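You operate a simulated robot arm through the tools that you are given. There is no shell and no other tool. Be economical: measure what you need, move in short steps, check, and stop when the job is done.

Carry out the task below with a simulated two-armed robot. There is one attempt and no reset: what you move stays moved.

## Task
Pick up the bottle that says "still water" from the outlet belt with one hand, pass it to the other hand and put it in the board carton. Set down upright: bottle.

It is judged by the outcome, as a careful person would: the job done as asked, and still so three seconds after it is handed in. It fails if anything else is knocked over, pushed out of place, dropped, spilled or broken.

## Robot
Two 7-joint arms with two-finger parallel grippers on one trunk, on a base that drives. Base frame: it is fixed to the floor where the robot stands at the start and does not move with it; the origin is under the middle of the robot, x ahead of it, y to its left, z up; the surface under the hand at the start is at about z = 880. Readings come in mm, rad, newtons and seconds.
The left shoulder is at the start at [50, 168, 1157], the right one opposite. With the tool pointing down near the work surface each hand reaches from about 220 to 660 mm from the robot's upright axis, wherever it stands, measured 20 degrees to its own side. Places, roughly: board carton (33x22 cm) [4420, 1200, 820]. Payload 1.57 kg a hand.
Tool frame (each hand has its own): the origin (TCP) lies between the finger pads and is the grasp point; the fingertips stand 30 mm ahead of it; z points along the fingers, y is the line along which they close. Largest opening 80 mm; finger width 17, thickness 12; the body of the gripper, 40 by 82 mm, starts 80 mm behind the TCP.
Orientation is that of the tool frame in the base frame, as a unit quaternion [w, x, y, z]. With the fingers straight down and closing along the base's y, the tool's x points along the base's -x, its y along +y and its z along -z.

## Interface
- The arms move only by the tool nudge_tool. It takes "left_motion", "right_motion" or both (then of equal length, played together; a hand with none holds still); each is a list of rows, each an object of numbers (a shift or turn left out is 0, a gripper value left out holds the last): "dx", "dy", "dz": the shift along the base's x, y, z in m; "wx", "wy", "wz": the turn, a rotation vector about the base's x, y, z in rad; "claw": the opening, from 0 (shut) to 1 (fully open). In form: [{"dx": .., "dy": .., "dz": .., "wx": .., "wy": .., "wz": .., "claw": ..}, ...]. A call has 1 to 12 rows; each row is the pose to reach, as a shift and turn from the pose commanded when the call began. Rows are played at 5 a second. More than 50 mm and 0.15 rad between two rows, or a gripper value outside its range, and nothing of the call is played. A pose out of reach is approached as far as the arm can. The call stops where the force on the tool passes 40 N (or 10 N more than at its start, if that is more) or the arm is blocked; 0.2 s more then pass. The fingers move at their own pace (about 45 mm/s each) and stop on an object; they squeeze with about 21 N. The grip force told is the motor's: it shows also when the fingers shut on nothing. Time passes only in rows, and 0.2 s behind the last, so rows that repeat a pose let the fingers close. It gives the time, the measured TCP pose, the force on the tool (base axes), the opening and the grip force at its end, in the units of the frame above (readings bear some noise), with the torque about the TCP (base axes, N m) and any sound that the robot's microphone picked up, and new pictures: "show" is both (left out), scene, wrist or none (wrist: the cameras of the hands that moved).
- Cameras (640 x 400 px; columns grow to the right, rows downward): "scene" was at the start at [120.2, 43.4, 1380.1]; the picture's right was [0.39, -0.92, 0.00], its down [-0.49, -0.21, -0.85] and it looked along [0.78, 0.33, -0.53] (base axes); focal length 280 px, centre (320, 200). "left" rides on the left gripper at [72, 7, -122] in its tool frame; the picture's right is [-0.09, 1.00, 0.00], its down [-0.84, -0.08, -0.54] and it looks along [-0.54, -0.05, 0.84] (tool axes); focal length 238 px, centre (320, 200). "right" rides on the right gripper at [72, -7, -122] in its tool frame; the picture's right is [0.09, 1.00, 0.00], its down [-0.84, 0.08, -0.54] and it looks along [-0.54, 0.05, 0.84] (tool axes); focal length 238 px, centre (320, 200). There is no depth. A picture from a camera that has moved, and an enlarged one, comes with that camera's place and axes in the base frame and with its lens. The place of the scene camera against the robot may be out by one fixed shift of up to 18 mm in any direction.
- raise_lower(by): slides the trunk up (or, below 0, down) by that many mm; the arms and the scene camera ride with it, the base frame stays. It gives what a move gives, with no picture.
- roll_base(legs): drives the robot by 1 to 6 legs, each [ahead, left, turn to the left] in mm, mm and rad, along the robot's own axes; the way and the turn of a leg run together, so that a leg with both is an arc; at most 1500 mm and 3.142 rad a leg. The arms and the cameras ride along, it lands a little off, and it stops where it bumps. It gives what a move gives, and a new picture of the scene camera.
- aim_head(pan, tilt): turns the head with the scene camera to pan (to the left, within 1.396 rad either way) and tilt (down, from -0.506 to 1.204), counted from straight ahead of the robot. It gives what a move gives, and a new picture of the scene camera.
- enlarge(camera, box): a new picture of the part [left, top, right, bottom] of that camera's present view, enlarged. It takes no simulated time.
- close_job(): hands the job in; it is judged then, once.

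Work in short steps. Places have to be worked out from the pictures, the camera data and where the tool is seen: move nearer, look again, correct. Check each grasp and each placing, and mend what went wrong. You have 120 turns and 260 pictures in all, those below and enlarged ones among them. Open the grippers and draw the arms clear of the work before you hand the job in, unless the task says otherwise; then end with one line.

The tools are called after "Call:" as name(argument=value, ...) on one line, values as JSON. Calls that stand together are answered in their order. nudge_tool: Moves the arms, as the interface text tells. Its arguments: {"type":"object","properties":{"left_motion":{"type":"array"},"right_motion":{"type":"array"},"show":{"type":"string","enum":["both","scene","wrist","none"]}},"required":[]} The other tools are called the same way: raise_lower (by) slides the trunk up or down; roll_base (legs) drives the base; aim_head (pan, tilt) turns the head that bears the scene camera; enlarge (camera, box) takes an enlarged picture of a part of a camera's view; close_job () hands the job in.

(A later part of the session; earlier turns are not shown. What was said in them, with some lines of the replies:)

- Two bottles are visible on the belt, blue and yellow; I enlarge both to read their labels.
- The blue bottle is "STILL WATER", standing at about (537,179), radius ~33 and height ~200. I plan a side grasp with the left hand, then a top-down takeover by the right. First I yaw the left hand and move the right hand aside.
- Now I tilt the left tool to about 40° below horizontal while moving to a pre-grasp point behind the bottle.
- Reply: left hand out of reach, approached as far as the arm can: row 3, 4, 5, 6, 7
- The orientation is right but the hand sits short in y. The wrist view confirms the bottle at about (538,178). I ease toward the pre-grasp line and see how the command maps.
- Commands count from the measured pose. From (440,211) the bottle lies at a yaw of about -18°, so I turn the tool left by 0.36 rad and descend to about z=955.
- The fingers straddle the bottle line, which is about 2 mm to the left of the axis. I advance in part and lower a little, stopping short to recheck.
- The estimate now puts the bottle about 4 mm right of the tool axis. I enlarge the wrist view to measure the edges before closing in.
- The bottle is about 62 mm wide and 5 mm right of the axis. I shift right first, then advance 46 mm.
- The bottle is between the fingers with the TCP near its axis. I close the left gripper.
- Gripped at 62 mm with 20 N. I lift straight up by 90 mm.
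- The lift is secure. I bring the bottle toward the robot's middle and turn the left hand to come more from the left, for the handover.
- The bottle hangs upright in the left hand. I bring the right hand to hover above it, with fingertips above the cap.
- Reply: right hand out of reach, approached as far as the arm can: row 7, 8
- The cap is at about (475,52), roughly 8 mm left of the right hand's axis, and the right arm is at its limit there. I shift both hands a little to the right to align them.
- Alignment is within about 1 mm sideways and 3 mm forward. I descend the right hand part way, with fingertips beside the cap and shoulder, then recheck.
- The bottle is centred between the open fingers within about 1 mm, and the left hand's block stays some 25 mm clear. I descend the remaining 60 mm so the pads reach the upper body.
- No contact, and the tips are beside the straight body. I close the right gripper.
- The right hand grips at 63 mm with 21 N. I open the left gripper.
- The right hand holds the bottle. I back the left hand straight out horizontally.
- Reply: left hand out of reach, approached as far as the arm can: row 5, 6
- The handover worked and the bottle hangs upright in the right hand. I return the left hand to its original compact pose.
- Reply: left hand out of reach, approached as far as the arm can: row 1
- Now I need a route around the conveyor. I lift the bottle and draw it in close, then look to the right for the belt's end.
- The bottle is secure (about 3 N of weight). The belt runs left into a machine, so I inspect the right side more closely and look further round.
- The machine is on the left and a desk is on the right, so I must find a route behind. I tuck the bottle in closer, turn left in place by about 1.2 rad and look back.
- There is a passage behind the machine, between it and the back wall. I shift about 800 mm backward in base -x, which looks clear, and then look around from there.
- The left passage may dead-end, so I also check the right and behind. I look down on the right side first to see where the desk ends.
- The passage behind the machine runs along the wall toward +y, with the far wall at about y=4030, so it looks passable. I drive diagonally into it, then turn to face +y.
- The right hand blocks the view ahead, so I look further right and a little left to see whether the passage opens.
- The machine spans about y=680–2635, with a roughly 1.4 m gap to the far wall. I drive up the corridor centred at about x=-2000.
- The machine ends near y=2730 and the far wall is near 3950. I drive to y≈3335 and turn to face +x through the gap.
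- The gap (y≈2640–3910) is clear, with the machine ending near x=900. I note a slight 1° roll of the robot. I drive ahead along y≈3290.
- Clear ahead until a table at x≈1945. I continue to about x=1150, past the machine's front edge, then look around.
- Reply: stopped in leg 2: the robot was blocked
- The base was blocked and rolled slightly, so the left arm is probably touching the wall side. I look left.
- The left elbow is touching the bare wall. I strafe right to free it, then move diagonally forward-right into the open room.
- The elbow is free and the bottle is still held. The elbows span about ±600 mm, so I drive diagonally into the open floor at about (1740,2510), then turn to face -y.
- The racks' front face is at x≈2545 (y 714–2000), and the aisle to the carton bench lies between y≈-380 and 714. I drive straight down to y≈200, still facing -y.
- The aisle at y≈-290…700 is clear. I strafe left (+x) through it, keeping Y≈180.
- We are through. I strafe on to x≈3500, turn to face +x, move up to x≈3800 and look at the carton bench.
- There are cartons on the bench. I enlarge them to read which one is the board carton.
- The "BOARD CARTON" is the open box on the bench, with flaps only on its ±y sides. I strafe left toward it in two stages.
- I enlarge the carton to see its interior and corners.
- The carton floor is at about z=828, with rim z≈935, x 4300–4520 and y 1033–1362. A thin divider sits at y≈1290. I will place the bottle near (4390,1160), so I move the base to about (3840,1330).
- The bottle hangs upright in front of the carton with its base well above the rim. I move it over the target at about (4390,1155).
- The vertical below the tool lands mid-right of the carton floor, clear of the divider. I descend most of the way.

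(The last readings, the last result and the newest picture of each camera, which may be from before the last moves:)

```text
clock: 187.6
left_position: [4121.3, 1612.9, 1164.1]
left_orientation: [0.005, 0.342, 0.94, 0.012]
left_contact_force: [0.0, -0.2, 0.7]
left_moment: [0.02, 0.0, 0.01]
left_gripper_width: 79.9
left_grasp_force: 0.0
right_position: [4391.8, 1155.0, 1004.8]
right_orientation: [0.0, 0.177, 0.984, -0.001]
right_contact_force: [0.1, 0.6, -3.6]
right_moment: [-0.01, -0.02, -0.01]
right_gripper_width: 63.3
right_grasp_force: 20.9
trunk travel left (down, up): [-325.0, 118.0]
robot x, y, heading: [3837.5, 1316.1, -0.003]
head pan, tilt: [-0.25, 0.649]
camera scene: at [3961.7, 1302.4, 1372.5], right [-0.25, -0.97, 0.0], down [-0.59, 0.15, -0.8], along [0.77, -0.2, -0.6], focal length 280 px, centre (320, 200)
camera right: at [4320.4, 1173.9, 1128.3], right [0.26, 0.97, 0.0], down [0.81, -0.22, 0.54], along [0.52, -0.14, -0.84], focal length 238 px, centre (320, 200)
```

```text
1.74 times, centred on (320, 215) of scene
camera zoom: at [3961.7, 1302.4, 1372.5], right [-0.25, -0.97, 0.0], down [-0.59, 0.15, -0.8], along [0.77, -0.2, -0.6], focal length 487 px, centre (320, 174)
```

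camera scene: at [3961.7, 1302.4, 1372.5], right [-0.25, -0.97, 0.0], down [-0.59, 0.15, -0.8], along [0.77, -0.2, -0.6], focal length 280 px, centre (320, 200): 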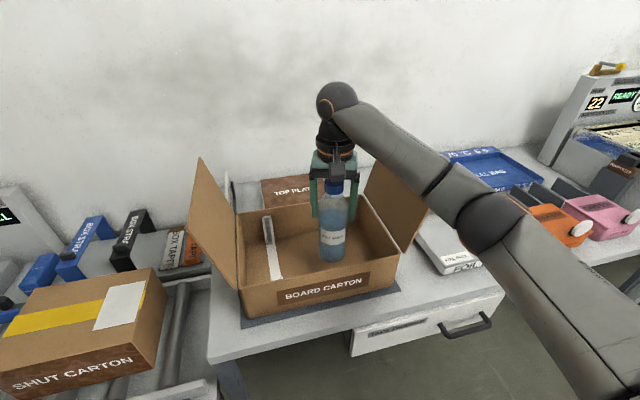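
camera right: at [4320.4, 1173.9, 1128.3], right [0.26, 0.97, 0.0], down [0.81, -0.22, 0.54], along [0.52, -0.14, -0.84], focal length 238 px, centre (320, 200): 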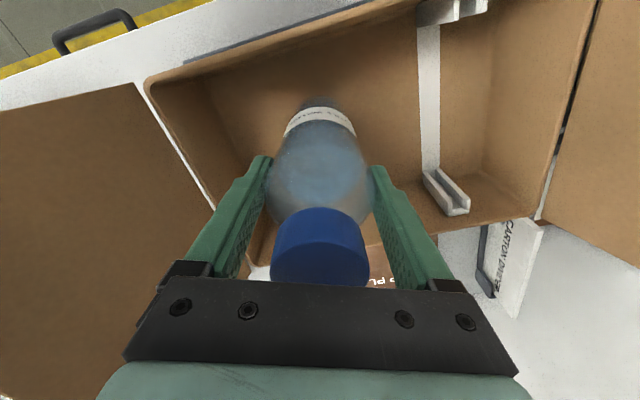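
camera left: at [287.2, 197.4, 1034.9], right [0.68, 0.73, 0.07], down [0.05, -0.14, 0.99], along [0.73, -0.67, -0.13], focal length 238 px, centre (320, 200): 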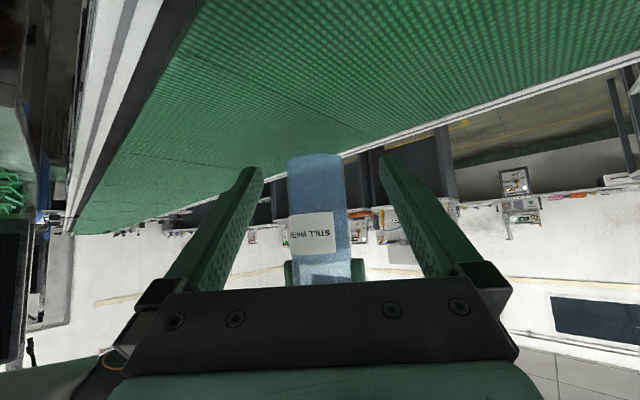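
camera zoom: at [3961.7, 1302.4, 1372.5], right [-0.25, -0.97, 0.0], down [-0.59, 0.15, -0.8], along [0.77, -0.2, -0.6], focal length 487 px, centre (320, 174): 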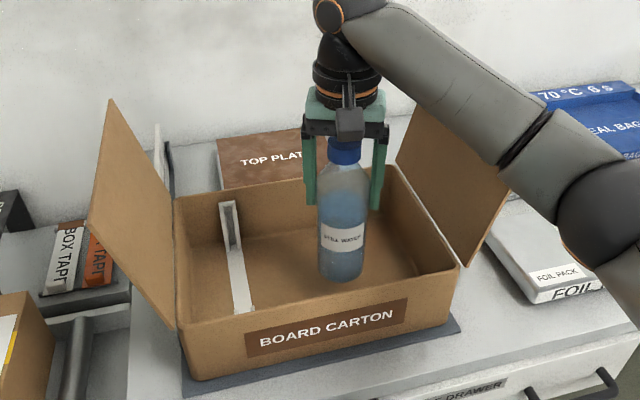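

The right forearm passes close over the right flap's corner. I raise the trunk so the arm comes in from a steeper angle, then redo the descent.

Call:
raise_lower(by=115)

Call:
nudge_tool(right_motion=[{"dz": -0.035}, {"dz": -0.07}, {"dz": -0.1}, {"dz": -0.115}, {"dz": -0.115}])

Call:
enlarge(camera="scene", box=[180, 130, 540, 360])

```text
clock: 189.1
left_position: [4121.4, 1613.1, 1280.4]
left_orientation: [0.006, 0.342, 0.94, 0.011]
left_contact_force: [0.7, 1.0, 0.0]
left_moment: [0.02, -0.01, -0.01]
left_gripper_width: 80.1
left_grasp_force: 0.0
right_position: [4391.9, 1155.2, 1120.4]
right_orientation: [-0.001, 0.176, 0.984, -0.001]
right_contact_force: [-0.4, -0.8, -3.9]
right_moment: [0.02, 0.0, 0.01]
right_gripper_width: 63.6
right_grasp_force: 20.8
trunk travel left (down, up): [-440.0, 3.0]
robot x, y, heading: [3840.1, 1317.3, 0.003]
head pan, tilt: [-0.25, 0.649]
```

```text
clock: 190.3
left_position: [4122.6, 1612.7, 1280.1]
left_orientation: [0.005, 0.342, 0.94, 0.013]
left_contact_force: [0.2, 0.0, 1.1]
left_moment: [-0.02, 0.05, -0.06]
left_gripper_width: 79.9
left_grasp_force: 0.2
right_position: [4390.1, 1152.7, 1002.6]
right_orientation: [-0.001, 0.177, 0.984, -0.001]
right_contact_force: [0.7, -0.3, -3.5]
right_moment: [-0.01, 0.02, 0.02]
right_gripper_width: 63.4
right_grasp_force: 20.8
trunk travel left (down, up): [-440.0, 3.0]
robot x, y, heading: [3840.8, 1317.2, -0.002]
head pan, tilt: [-0.25, 0.649]
camera scene: at [3961.8, 1302.3, 1487.5], right [-0.25, -0.97, 0.0], down [-0.59, 0.15, -0.8], along [0.77, -0.2, -0.6], focal length 280 px, centre (320, 200)
camera right: at [4319.4, 1172.5, 1126.1], right [0.26, 0.97, 0.0], down [0.81, -0.22, 0.54], along [0.52, -0.14, -0.84], focal length 238 px, centre (320, 200)
```

scene: 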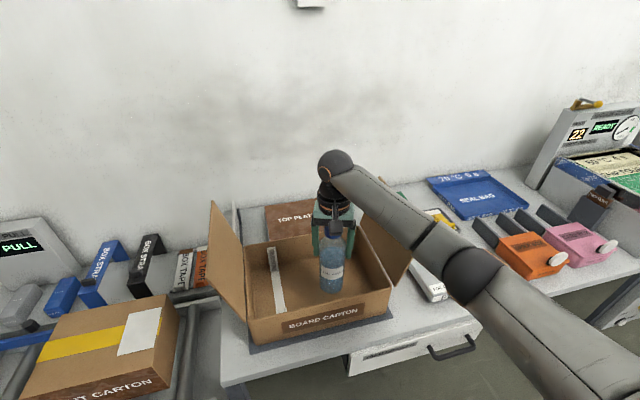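
right: 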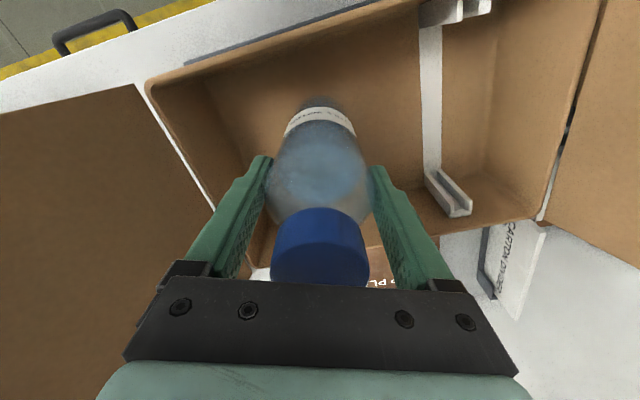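

```text
1.74 times, centred on (360, 245) of scene
camera zoom: at [3961.8, 1302.3, 1487.5], right [-0.25, -0.97, 0.0], down [-0.59, 0.15, -0.8], along [0.77, -0.2, -0.6], focal length 487 px, centre (250, 122)
```

zoom: 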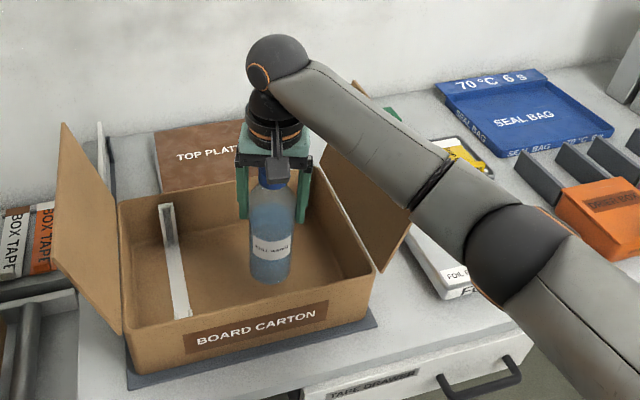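

The forearm now clears the flap by roughly 70 mm. I lower toward the floor, with contact expected near TCP z≈968.

Call:
nudge_tool(right_motion=[{"dz": -0.012}, {"dz": -0.024}, {"dz": -0.024}], show="scene")

Call:
enlarge(camera="scene", box=[240, 180, 440, 330])

```text
clock: 191.1
left_position: [4122.7, 1612.8, 1280.2]
left_orientation: [0.005, 0.342, 0.94, 0.012]
left_contact_force: [-0.3, -1.0, -0.1]
left_moment: [-0.01, -0.01, -0.04]
left_gripper_width: 80.0
left_grasp_force: 0.0
right_position: [4391.3, 1153.6, 979.8]
right_orientation: [0.001, 0.176, 0.984, -0.001]
right_contact_force: [0.2, 0.6, -3.7]
right_moment: [-0.01, -0.01, -0.01]
right_gripper_width: 63.3
right_grasp_force: 20.8
trunk travel left (down, up): [-440.0, 3.0]
robot x, y, heading: [3838.1, 1316.3, -0.007]
head pan, tilt: [-0.25, 0.649]
camera scene: at [3961.7, 1302.3, 1487.5], right [-0.25, -0.97, 0.0], down [-0.59, 0.15, -0.8], along [0.77, -0.2, -0.6], focal length 280 px, centre (320, 200)
```

scene: 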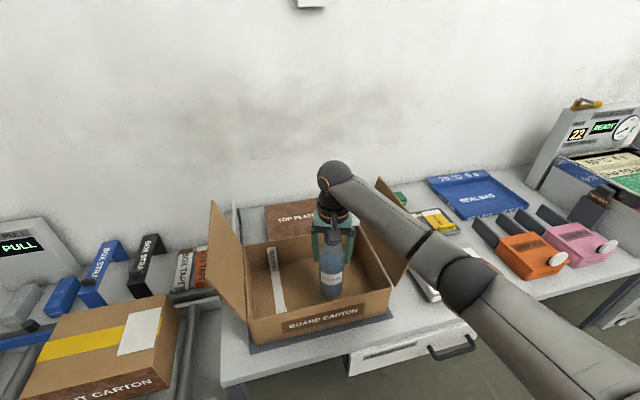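

```text
2.67 times, centred on (340, 255) of scene
camera zoom: at [3961.7, 1302.3, 1487.5], right [-0.25, -0.97, 0.0], down [-0.59, 0.15, -0.8], along [0.77, -0.2, -0.6], focal length 747 px, centre (267, 53)
```

zoom: 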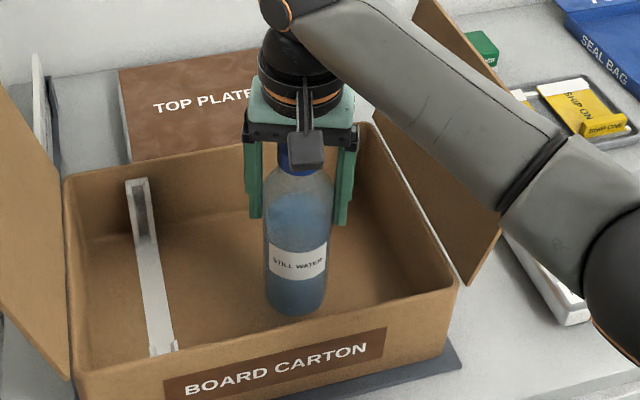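

Still hanging free. I lower in small steps and watch the force.

Call:
nudge_tool(right_motion=[{"dz": -0.004}, {"dz": -0.007}], show="none")

Call:
nudge_tool(right_motion=[{"dz": -0.002}, {"dz": -0.004}], show="none")

```text
clock: 191.7
left_position: [4122.1, 1613.7, 1280.2]
left_orientation: [0.005, 0.342, 0.94, 0.012]
left_contact_force: [-0.2, 0.4, -0.5]
left_moment: [-0.01, 0.01, -0.01]
left_gripper_width: 79.9
left_grasp_force: 0.2
right_position: [4391.8, 1153.1, 974.3]
right_orientation: [0.0, 0.176, 0.984, -0.002]
right_contact_force: [-0.1, -0.6, -2.5]
right_moment: [0.0, -0.05, 0.01]
right_gripper_width: 63.5
right_grasp_force: 20.9
trunk travel left (down, up): [-440.0, 3.0]
robot x, y, heading: [3835.6, 1316.7, -0.005]
head pan, tilt: [-0.25, 0.649]
```

```text
clock: 192.3
left_position: [4121.4, 1613.7, 1280.1]
left_orientation: [0.005, 0.342, 0.94, 0.012]
left_contact_force: [0.6, 0.2, 0.5]
left_moment: [0.01, 0.0, -0.01]
left_gripper_width: 79.9
left_grasp_force: 0.0
right_position: [4391.7, 1154.2, 969.6]
right_orientation: [0.0, 0.176, 0.984, -0.001]
right_contact_force: [0.1, -0.3, -3.6]
right_moment: [0.02, -0.03, -0.03]
right_gripper_width: 63.5
right_grasp_force: 20.3
trunk travel left (down, up): [-440.0, 3.0]
robot x, y, heading: [3840.7, 1315.0, -0.003]
head pan, tilt: [-0.25, 0.649]
```

No contact yet at 970, so I continue in 4 mm steps.

Call:
nudge_tool(right_motion=[{"dz": -0.002}, {"dz": -0.004}], show="none")

Call:
nudge_tool(right_motion=[{"dz": -0.002}, {"dz": -0.004}], show="scene")

Call:
enlarge(camera="scene", box=[290, 200, 410, 310])

```text
clock: 192.9
left_position: [4121.5, 1614.3, 1280.5]
left_orientation: [0.006, 0.342, 0.94, 0.012]
left_contact_force: [-0.6, -0.1, 1.0]
left_moment: [0.0, 0.0, 0.05]
left_gripper_width: 79.9
left_grasp_force: 0.1
right_position: [4390.2, 1154.4, 965.7]
right_orientation: [0.0, 0.176, 0.984, -0.001]
right_contact_force: [-0.4, 1.1, -3.3]
right_moment: [0.02, 0.06, -0.01]
right_gripper_width: 63.3
right_grasp_force: 20.9
trunk travel left (down, up): [-440.0, 3.0]
robot x, y, heading: [3838.4, 1310.9, -0.01]
head pan, tilt: [-0.25, 0.649]
```

```text
clock: 193.5
left_position: [4121.4, 1612.8, 1280.5]
left_orientation: [0.005, 0.342, 0.94, 0.012]
left_contact_force: [-0.3, 0.0, 0.0]
left_moment: [-0.03, 0.01, -0.02]
left_gripper_width: 80.2
left_grasp_force: 0.0
right_position: [4391.8, 1153.7, 961.3]
right_orientation: [-0.001, 0.176, 0.984, 0.0]
right_contact_force: [0.3, 0.7, -2.9]
right_moment: [0.01, 0.0, -0.02]
right_gripper_width: 63.3
right_grasp_force: 21.4
trunk travel left (down, up): [-440.0, 3.0]
robot x, y, heading: [3840.1, 1317.2, -0.007]
head pan, tilt: [-0.25, 0.649]
camera scene: at [3961.8, 1302.3, 1487.5], right [-0.25, -0.97, 0.0], down [-0.59, 0.15, -0.8], along [0.77, -0.2, -0.6], focal length 280 px, centre (320, 200)
```

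scene: 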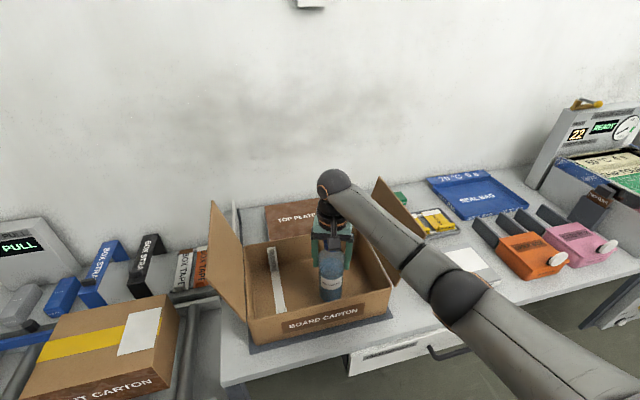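

```text
3.64 times, centred on (350, 255) of scene
camera zoom: at [3961.8, 1302.3, 1487.5], right [-0.25, -0.97, 0.0], down [-0.59, 0.15, -0.8], along [0.77, -0.2, -0.6], focal length 1018 px, centre (211, 0)
```

zoom: 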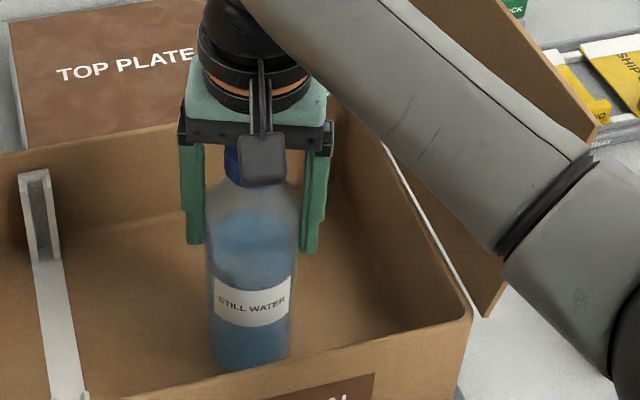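

Still no contact at 961 and the forearm remains clear. I continue down in small steps.

Call:
nudge_tool(right_motion=[{"dz": -0.002}, {"dz": -0.004}], show="none")

Call:
nudge_tool(right_motion=[{"dz": -0.002}, {"dz": -0.004}], show="none")

```text
clock: 194.1
left_position: [4122.3, 1612.5, 1280.8]
left_orientation: [0.007, 0.342, 0.94, 0.012]
left_contact_force: [-0.4, 0.6, 0.4]
left_moment: [-0.03, -0.03, -0.03]
left_gripper_width: 80.0
left_grasp_force: 0.0
right_position: [4391.6, 1153.7, 959.2]
right_orientation: [0.0, 0.176, 0.984, -0.001]
right_contact_force: [0.4, -0.7, -3.7]
right_moment: [-0.02, 0.01, -0.05]
right_gripper_width: 63.6
right_grasp_force: 21.1
trunk travel left (down, up): [-440.0, 3.0]
robot x, y, heading: [3840.6, 1314.5, -0.004]
head pan, tilt: [-0.25, 0.649]
```

```text
clock: 194.7
left_position: [4122.2, 1612.4, 1280.9]
left_orientation: [0.005, 0.342, 0.939, 0.012]
left_contact_force: [0.2, 0.0, 0.5]
left_moment: [0.02, 0.03, 0.01]
left_gripper_width: 79.9
left_grasp_force: 0.1
right_position: [4391.1, 1154.2, 953.3]
right_orientation: [0.0, 0.176, 0.984, -0.001]
right_contact_force: [0.2, 0.1, -3.3]
right_moment: [0.04, 0.01, -0.09]
right_gripper_width: 63.4
right_grasp_force: 20.6
trunk travel left (down, up): [-440.0, 3.0]
robot x, y, heading: [3839.2, 1321.5, -0.006]
head pan, tilt: [-0.25, 0.649]
```

I keep lowering, since the tool still bears the full weight.

Call:
nudge_tool(right_motion=[{"dz": -0.002}, {"dz": -0.004}], show="none")

Call:
nudge_tool(right_motion=[{"dz": -0.002}, {"dz": -0.004}], show="both")

Call:
enlarge(camera="scene", box=[290, 200, 410, 310])

```text
clock: 195.3
left_position: [4120.3, 1612.6, 1279.8]
left_orientation: [0.007, 0.341, 0.94, 0.012]
left_contact_force: [-0.2, 0.5, 0.4]
left_moment: [-0.01, 0.02, 0.01]
left_gripper_width: 80.1
left_grasp_force: 0.0
right_position: [4391.0, 1154.5, 952.8]
right_orientation: [0.002, 0.177, 0.984, 0.001]
right_contact_force: [0.1, -3.6, 14.0]
right_moment: [-0.19, 0.4, 0.03]
right_gripper_width: 63.1
right_grasp_force: 21.0
trunk travel left (down, up): [-440.0, 3.0]
robot x, y, heading: [3839.9, 1315.8, -0.011]
head pan, tilt: [-0.25, 0.649]
```

```text
clock: 195.9
left_position: [4120.6, 1614.1, 1280.0]
left_orientation: [0.007, 0.341, 0.94, 0.012]
left_contact_force: [0.0, -0.6, -0.1]
left_moment: [-0.03, -0.02, 0.02]
left_gripper_width: 80.0
left_grasp_force: 0.1
right_position: [4391.3, 1154.7, 949.1]
right_orientation: [0.002, 0.176, 0.984, 0.0]
right_contact_force: [1.7, -2.5, 17.0]
right_moment: [-0.29, -0.02, -0.12]
right_gripper_width: 63.1
right_grasp_force: 21.0
trunk travel left (down, up): [-440.0, 3.0]
robot x, y, heading: [3840.2, 1314.5, -0.002]
head pan, tilt: [-0.25, 0.649]
camera scene: at [3959.8, 1302.7, 1487.8], right [-0.25, -0.97, 0.0], down [-0.58, 0.15, -0.8], along [0.77, -0.2, -0.6], focal length 280 px, centre (320, 200)
camera right: at [4319.4, 1174.3, 1071.3], right [0.26, 0.97, 0.0], down [0.81, -0.22, 0.55], along [0.53, -0.14, -0.84], focal length 238 px, centre (320, 200)
```

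scene: 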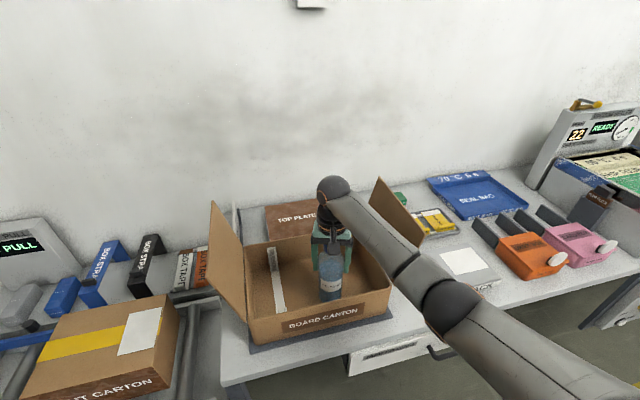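
right: 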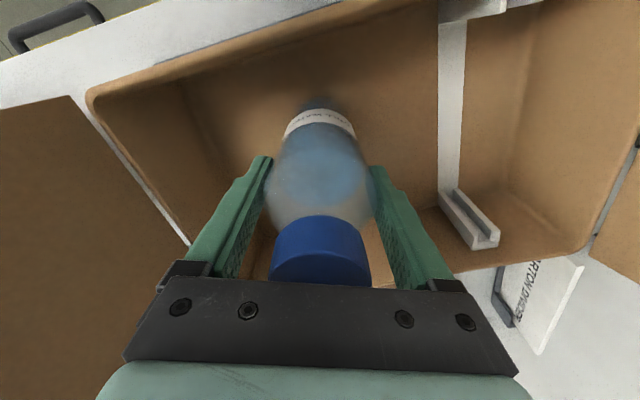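

```text
3.64 times, centred on (350, 255) of scene
camera zoom: at [3959.8, 1302.7, 1487.8], right [-0.25, -0.97, 0.0], down [-0.58, 0.15, -0.8], along [0.77, -0.2, -0.6], focal length 1018 px, centre (211, 0)
```

zoom: 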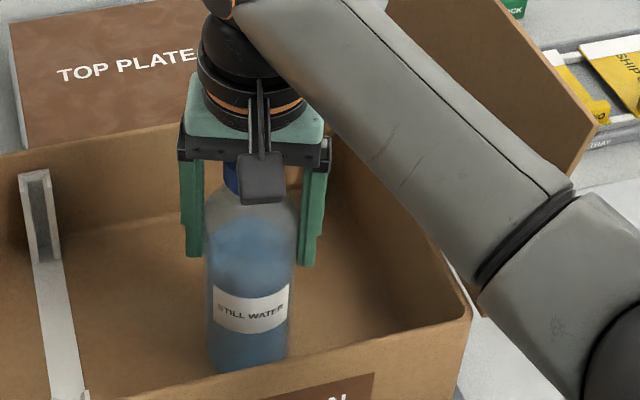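

The bottle is on the floor (upward force of about 17 N). I ease up 2 mm to relieve the push and then open the right gripper.

Call:
nudge_tool(right_motion=[{"dz": 0.002}, {"dz": 0.002}], show="none")

Call:
nudge_tool(right_motion=[{"claw": 0.85}, {"claw": 0.95}, {"claw": 1.0}, {"claw": 1.0}])

```text
clock: 196.5
left_position: [4121.5, 1613.6, 1279.7]
left_orientation: [0.005, 0.341, 0.94, 0.012]
left_contact_force: [0.1, 0.1, 1.6]
left_moment: [-0.01, -0.04, -0.02]
left_gripper_width: 80.0
left_grasp_force: 0.1
right_position: [4390.9, 1155.1, 949.4]
right_orientation: [0.0, 0.176, 0.984, -0.001]
right_contact_force: [3.9, -0.8, 5.4]
right_moment: [0.11, -0.65, -0.06]
right_gripper_width: 63.3
right_grasp_force: 21.1
trunk travel left (down, up): [-440.0, 3.0]
robot x, y, heading: [3839.2, 1315.1, -0.003]
head pan, tilt: [-0.25, 0.649]
```

```text
clock: 197.5
left_position: [4121.6, 1613.4, 1279.4]
left_orientation: [0.005, 0.342, 0.94, 0.011]
left_contact_force: [-1.5, -0.4, 0.3]
left_moment: [-0.02, -0.01, -0.03]
left_gripper_width: 79.9
left_grasp_force: 0.1
right_position: [4390.4, 1155.7, 949.1]
right_orientation: [-0.001, 0.177, 0.984, -0.001]
right_contact_force: [0.2, 0.2, -0.5]
right_moment: [0.0, -0.02, -0.05]
right_gripper_width: 80.0
right_grasp_force: 0.0
trunk travel left (down, up): [-440.0, 3.0]
robot x, y, heading: [3838.9, 1318.0, -0.005]
head pan, tilt: [-0.25, 0.649]
camera scene: at [3961.4, 1302.4, 1487.5], right [-0.25, -0.97, 0.0], down [-0.59, 0.15, -0.8], along [0.77, -0.2, -0.6], focal length 280 px, centre (320, 200)
camera right: at [4320.1, 1174.2, 1072.0], right [0.26, 0.97, 0.0], down [0.81, -0.22, 0.54], along [0.52, -0.14, -0.84], focal length 238 px, centre (320, 200)
```

scene: 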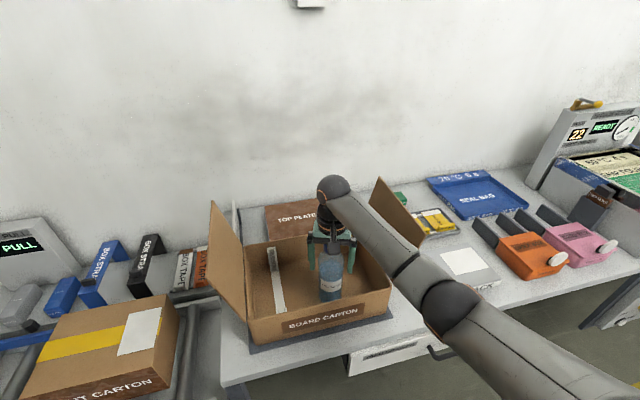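
right: 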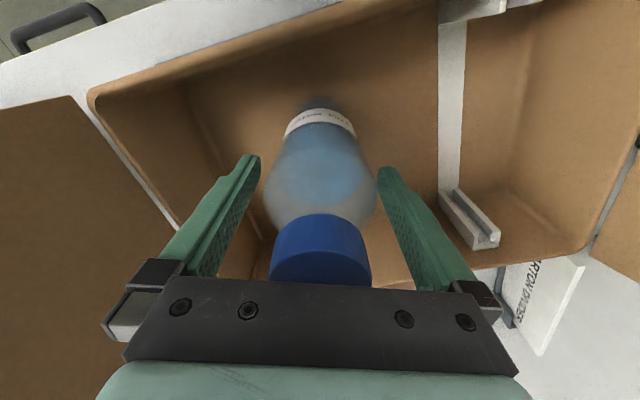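

The bottle is released and stands centred between the open fingers. I raise the right hand straight up.

Call:
nudge_tool(right_motion=[{"dz": 0.015}, {"dz": 0.04}, {"dz": 0.08}, {"dz": 0.12}, {"dz": 0.16}, {"dz": 0.2}, {"dz": 0.24}, {"dz": 0.25}])

Call:
enlarge(camera="scene", box=[200, 170, 420, 350])

```text
clock: 199.3
left_position: [4121.3, 1613.3, 1281.0]
left_orientation: [0.006, 0.341, 0.94, 0.012]
left_contact_force: [-0.9, -0.1, 0.5]
left_moment: [0.0, 0.02, -0.01]
left_gripper_width: 79.8
left_grasp_force: 0.0
right_position: [4390.8, 1154.7, 1197.6]
right_orientation: [0.0, 0.176, 0.984, 0.0]
right_contact_force: [0.4, 0.6, 0.5]
right_moment: [-0.01, -0.02, -0.03]
right_gripper_width: 80.2
right_grasp_force: 0.0
trunk travel left (down, up): [-440.0, 3.0]
robot x, y, heading: [3836.9, 1318.9, 0.001]
head pan, tilt: [-0.25, 0.649]
camera scene: at [3961.5, 1302.3, 1487.5], right [-0.25, -0.97, 0.0], down [-0.59, 0.15, -0.8], along [0.77, -0.2, -0.6], focal length 280 px, centre (320, 200)
camera right: at [4320.5, 1173.5, 1320.6], right [0.26, 0.97, 0.0], down [0.81, -0.22, 0.54], along [0.52, -0.14, -0.84], focal length 238 px, centre (320, 200)
```

scene: 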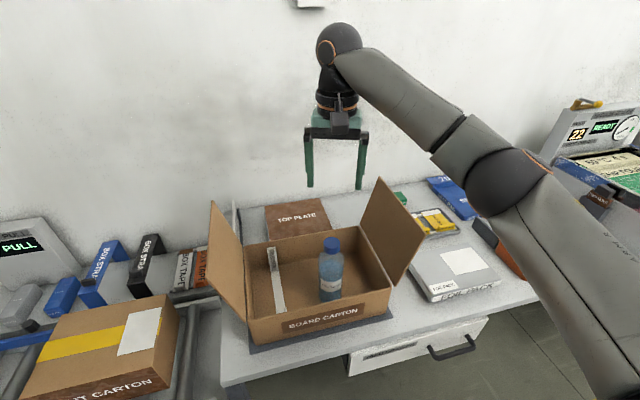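
right: 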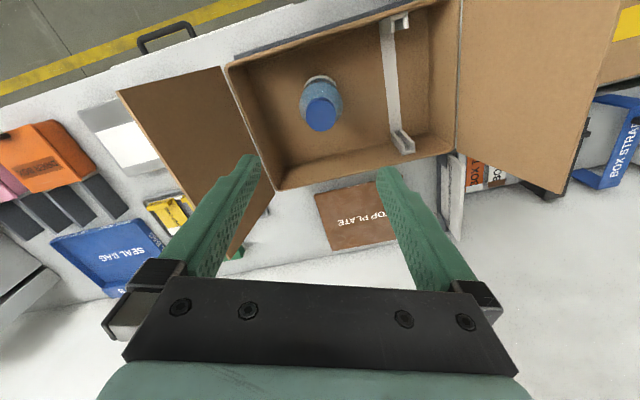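

```text
2.22 times, centred on (310, 260) of scene
camera zoom: at [3961.5, 1302.3, 1487.5], right [-0.25, -0.97, 0.0], down [-0.59, 0.15, -0.8], along [0.77, -0.2, -0.6], focal length 622 px, centre (342, 67)
```

zoom: 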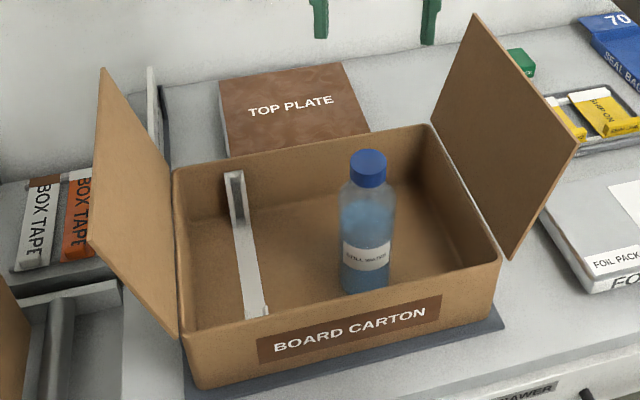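

The bottle stands upright in the carton. I draw the right hand back clear of the carton before handing in.

Call:
nudge_tool(right_motion=[{"dx": -0.04}, {"dx": -0.08}, {"dx": -0.12}, {"dx": -0.16}, {"dx": -0.2}, {"dx": -0.23}, {"dx": -0.23}], show="scene")

```text
clock: 200.9
left_position: [4121.6, 1614.1, 1279.8]
left_orientation: [0.006, 0.341, 0.94, 0.012]
left_contact_force: [0.4, 0.3, 0.5]
left_moment: [0.0, 0.0, 0.0]
left_gripper_width: 80.1
left_grasp_force: 0.0
right_position: [4161.3, 1154.3, 1201.1]
right_orientation: [0.0, 0.177, 0.984, -0.001]
right_contact_force: [0.6, 0.5, 1.3]
right_moment: [-0.01, -0.02, 0.02]
right_gripper_width: 80.2
right_grasp_force: 0.0
trunk travel left (down, up): [-440.0, 3.0]
robot x, y, heading: [3837.3, 1317.5, -0.006]
head pan, tilt: [-0.25, 0.649]
camera scene: at [3961.7, 1302.5, 1487.5], right [-0.25, -0.97, 0.0], down [-0.59, 0.15, -0.8], along [0.77, -0.2, -0.6], focal length 280 px, centre (320, 200)
```

scene: 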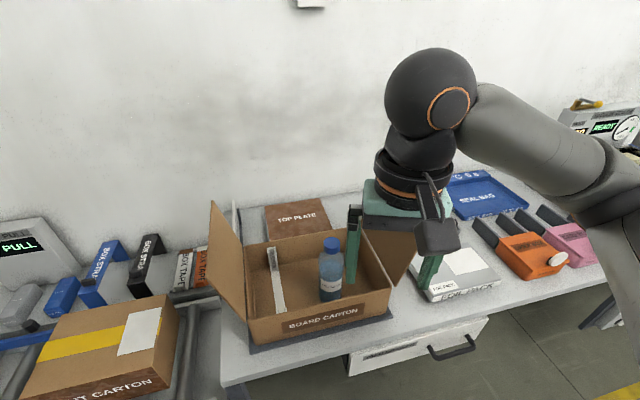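

The bottle is upright in the carton, both grippers are open and both arms are clear, so I hand in the job.

Call:
close_job()

```text
The job is handed in.
```

The "still water" bottle was picked from the outlet belt with the left hand, passed to the right hand and set upright in the board carton. On the drive there, the left elbow rubbed bare wall and briefly blocked the base; I saw nothing knocked over or moved.
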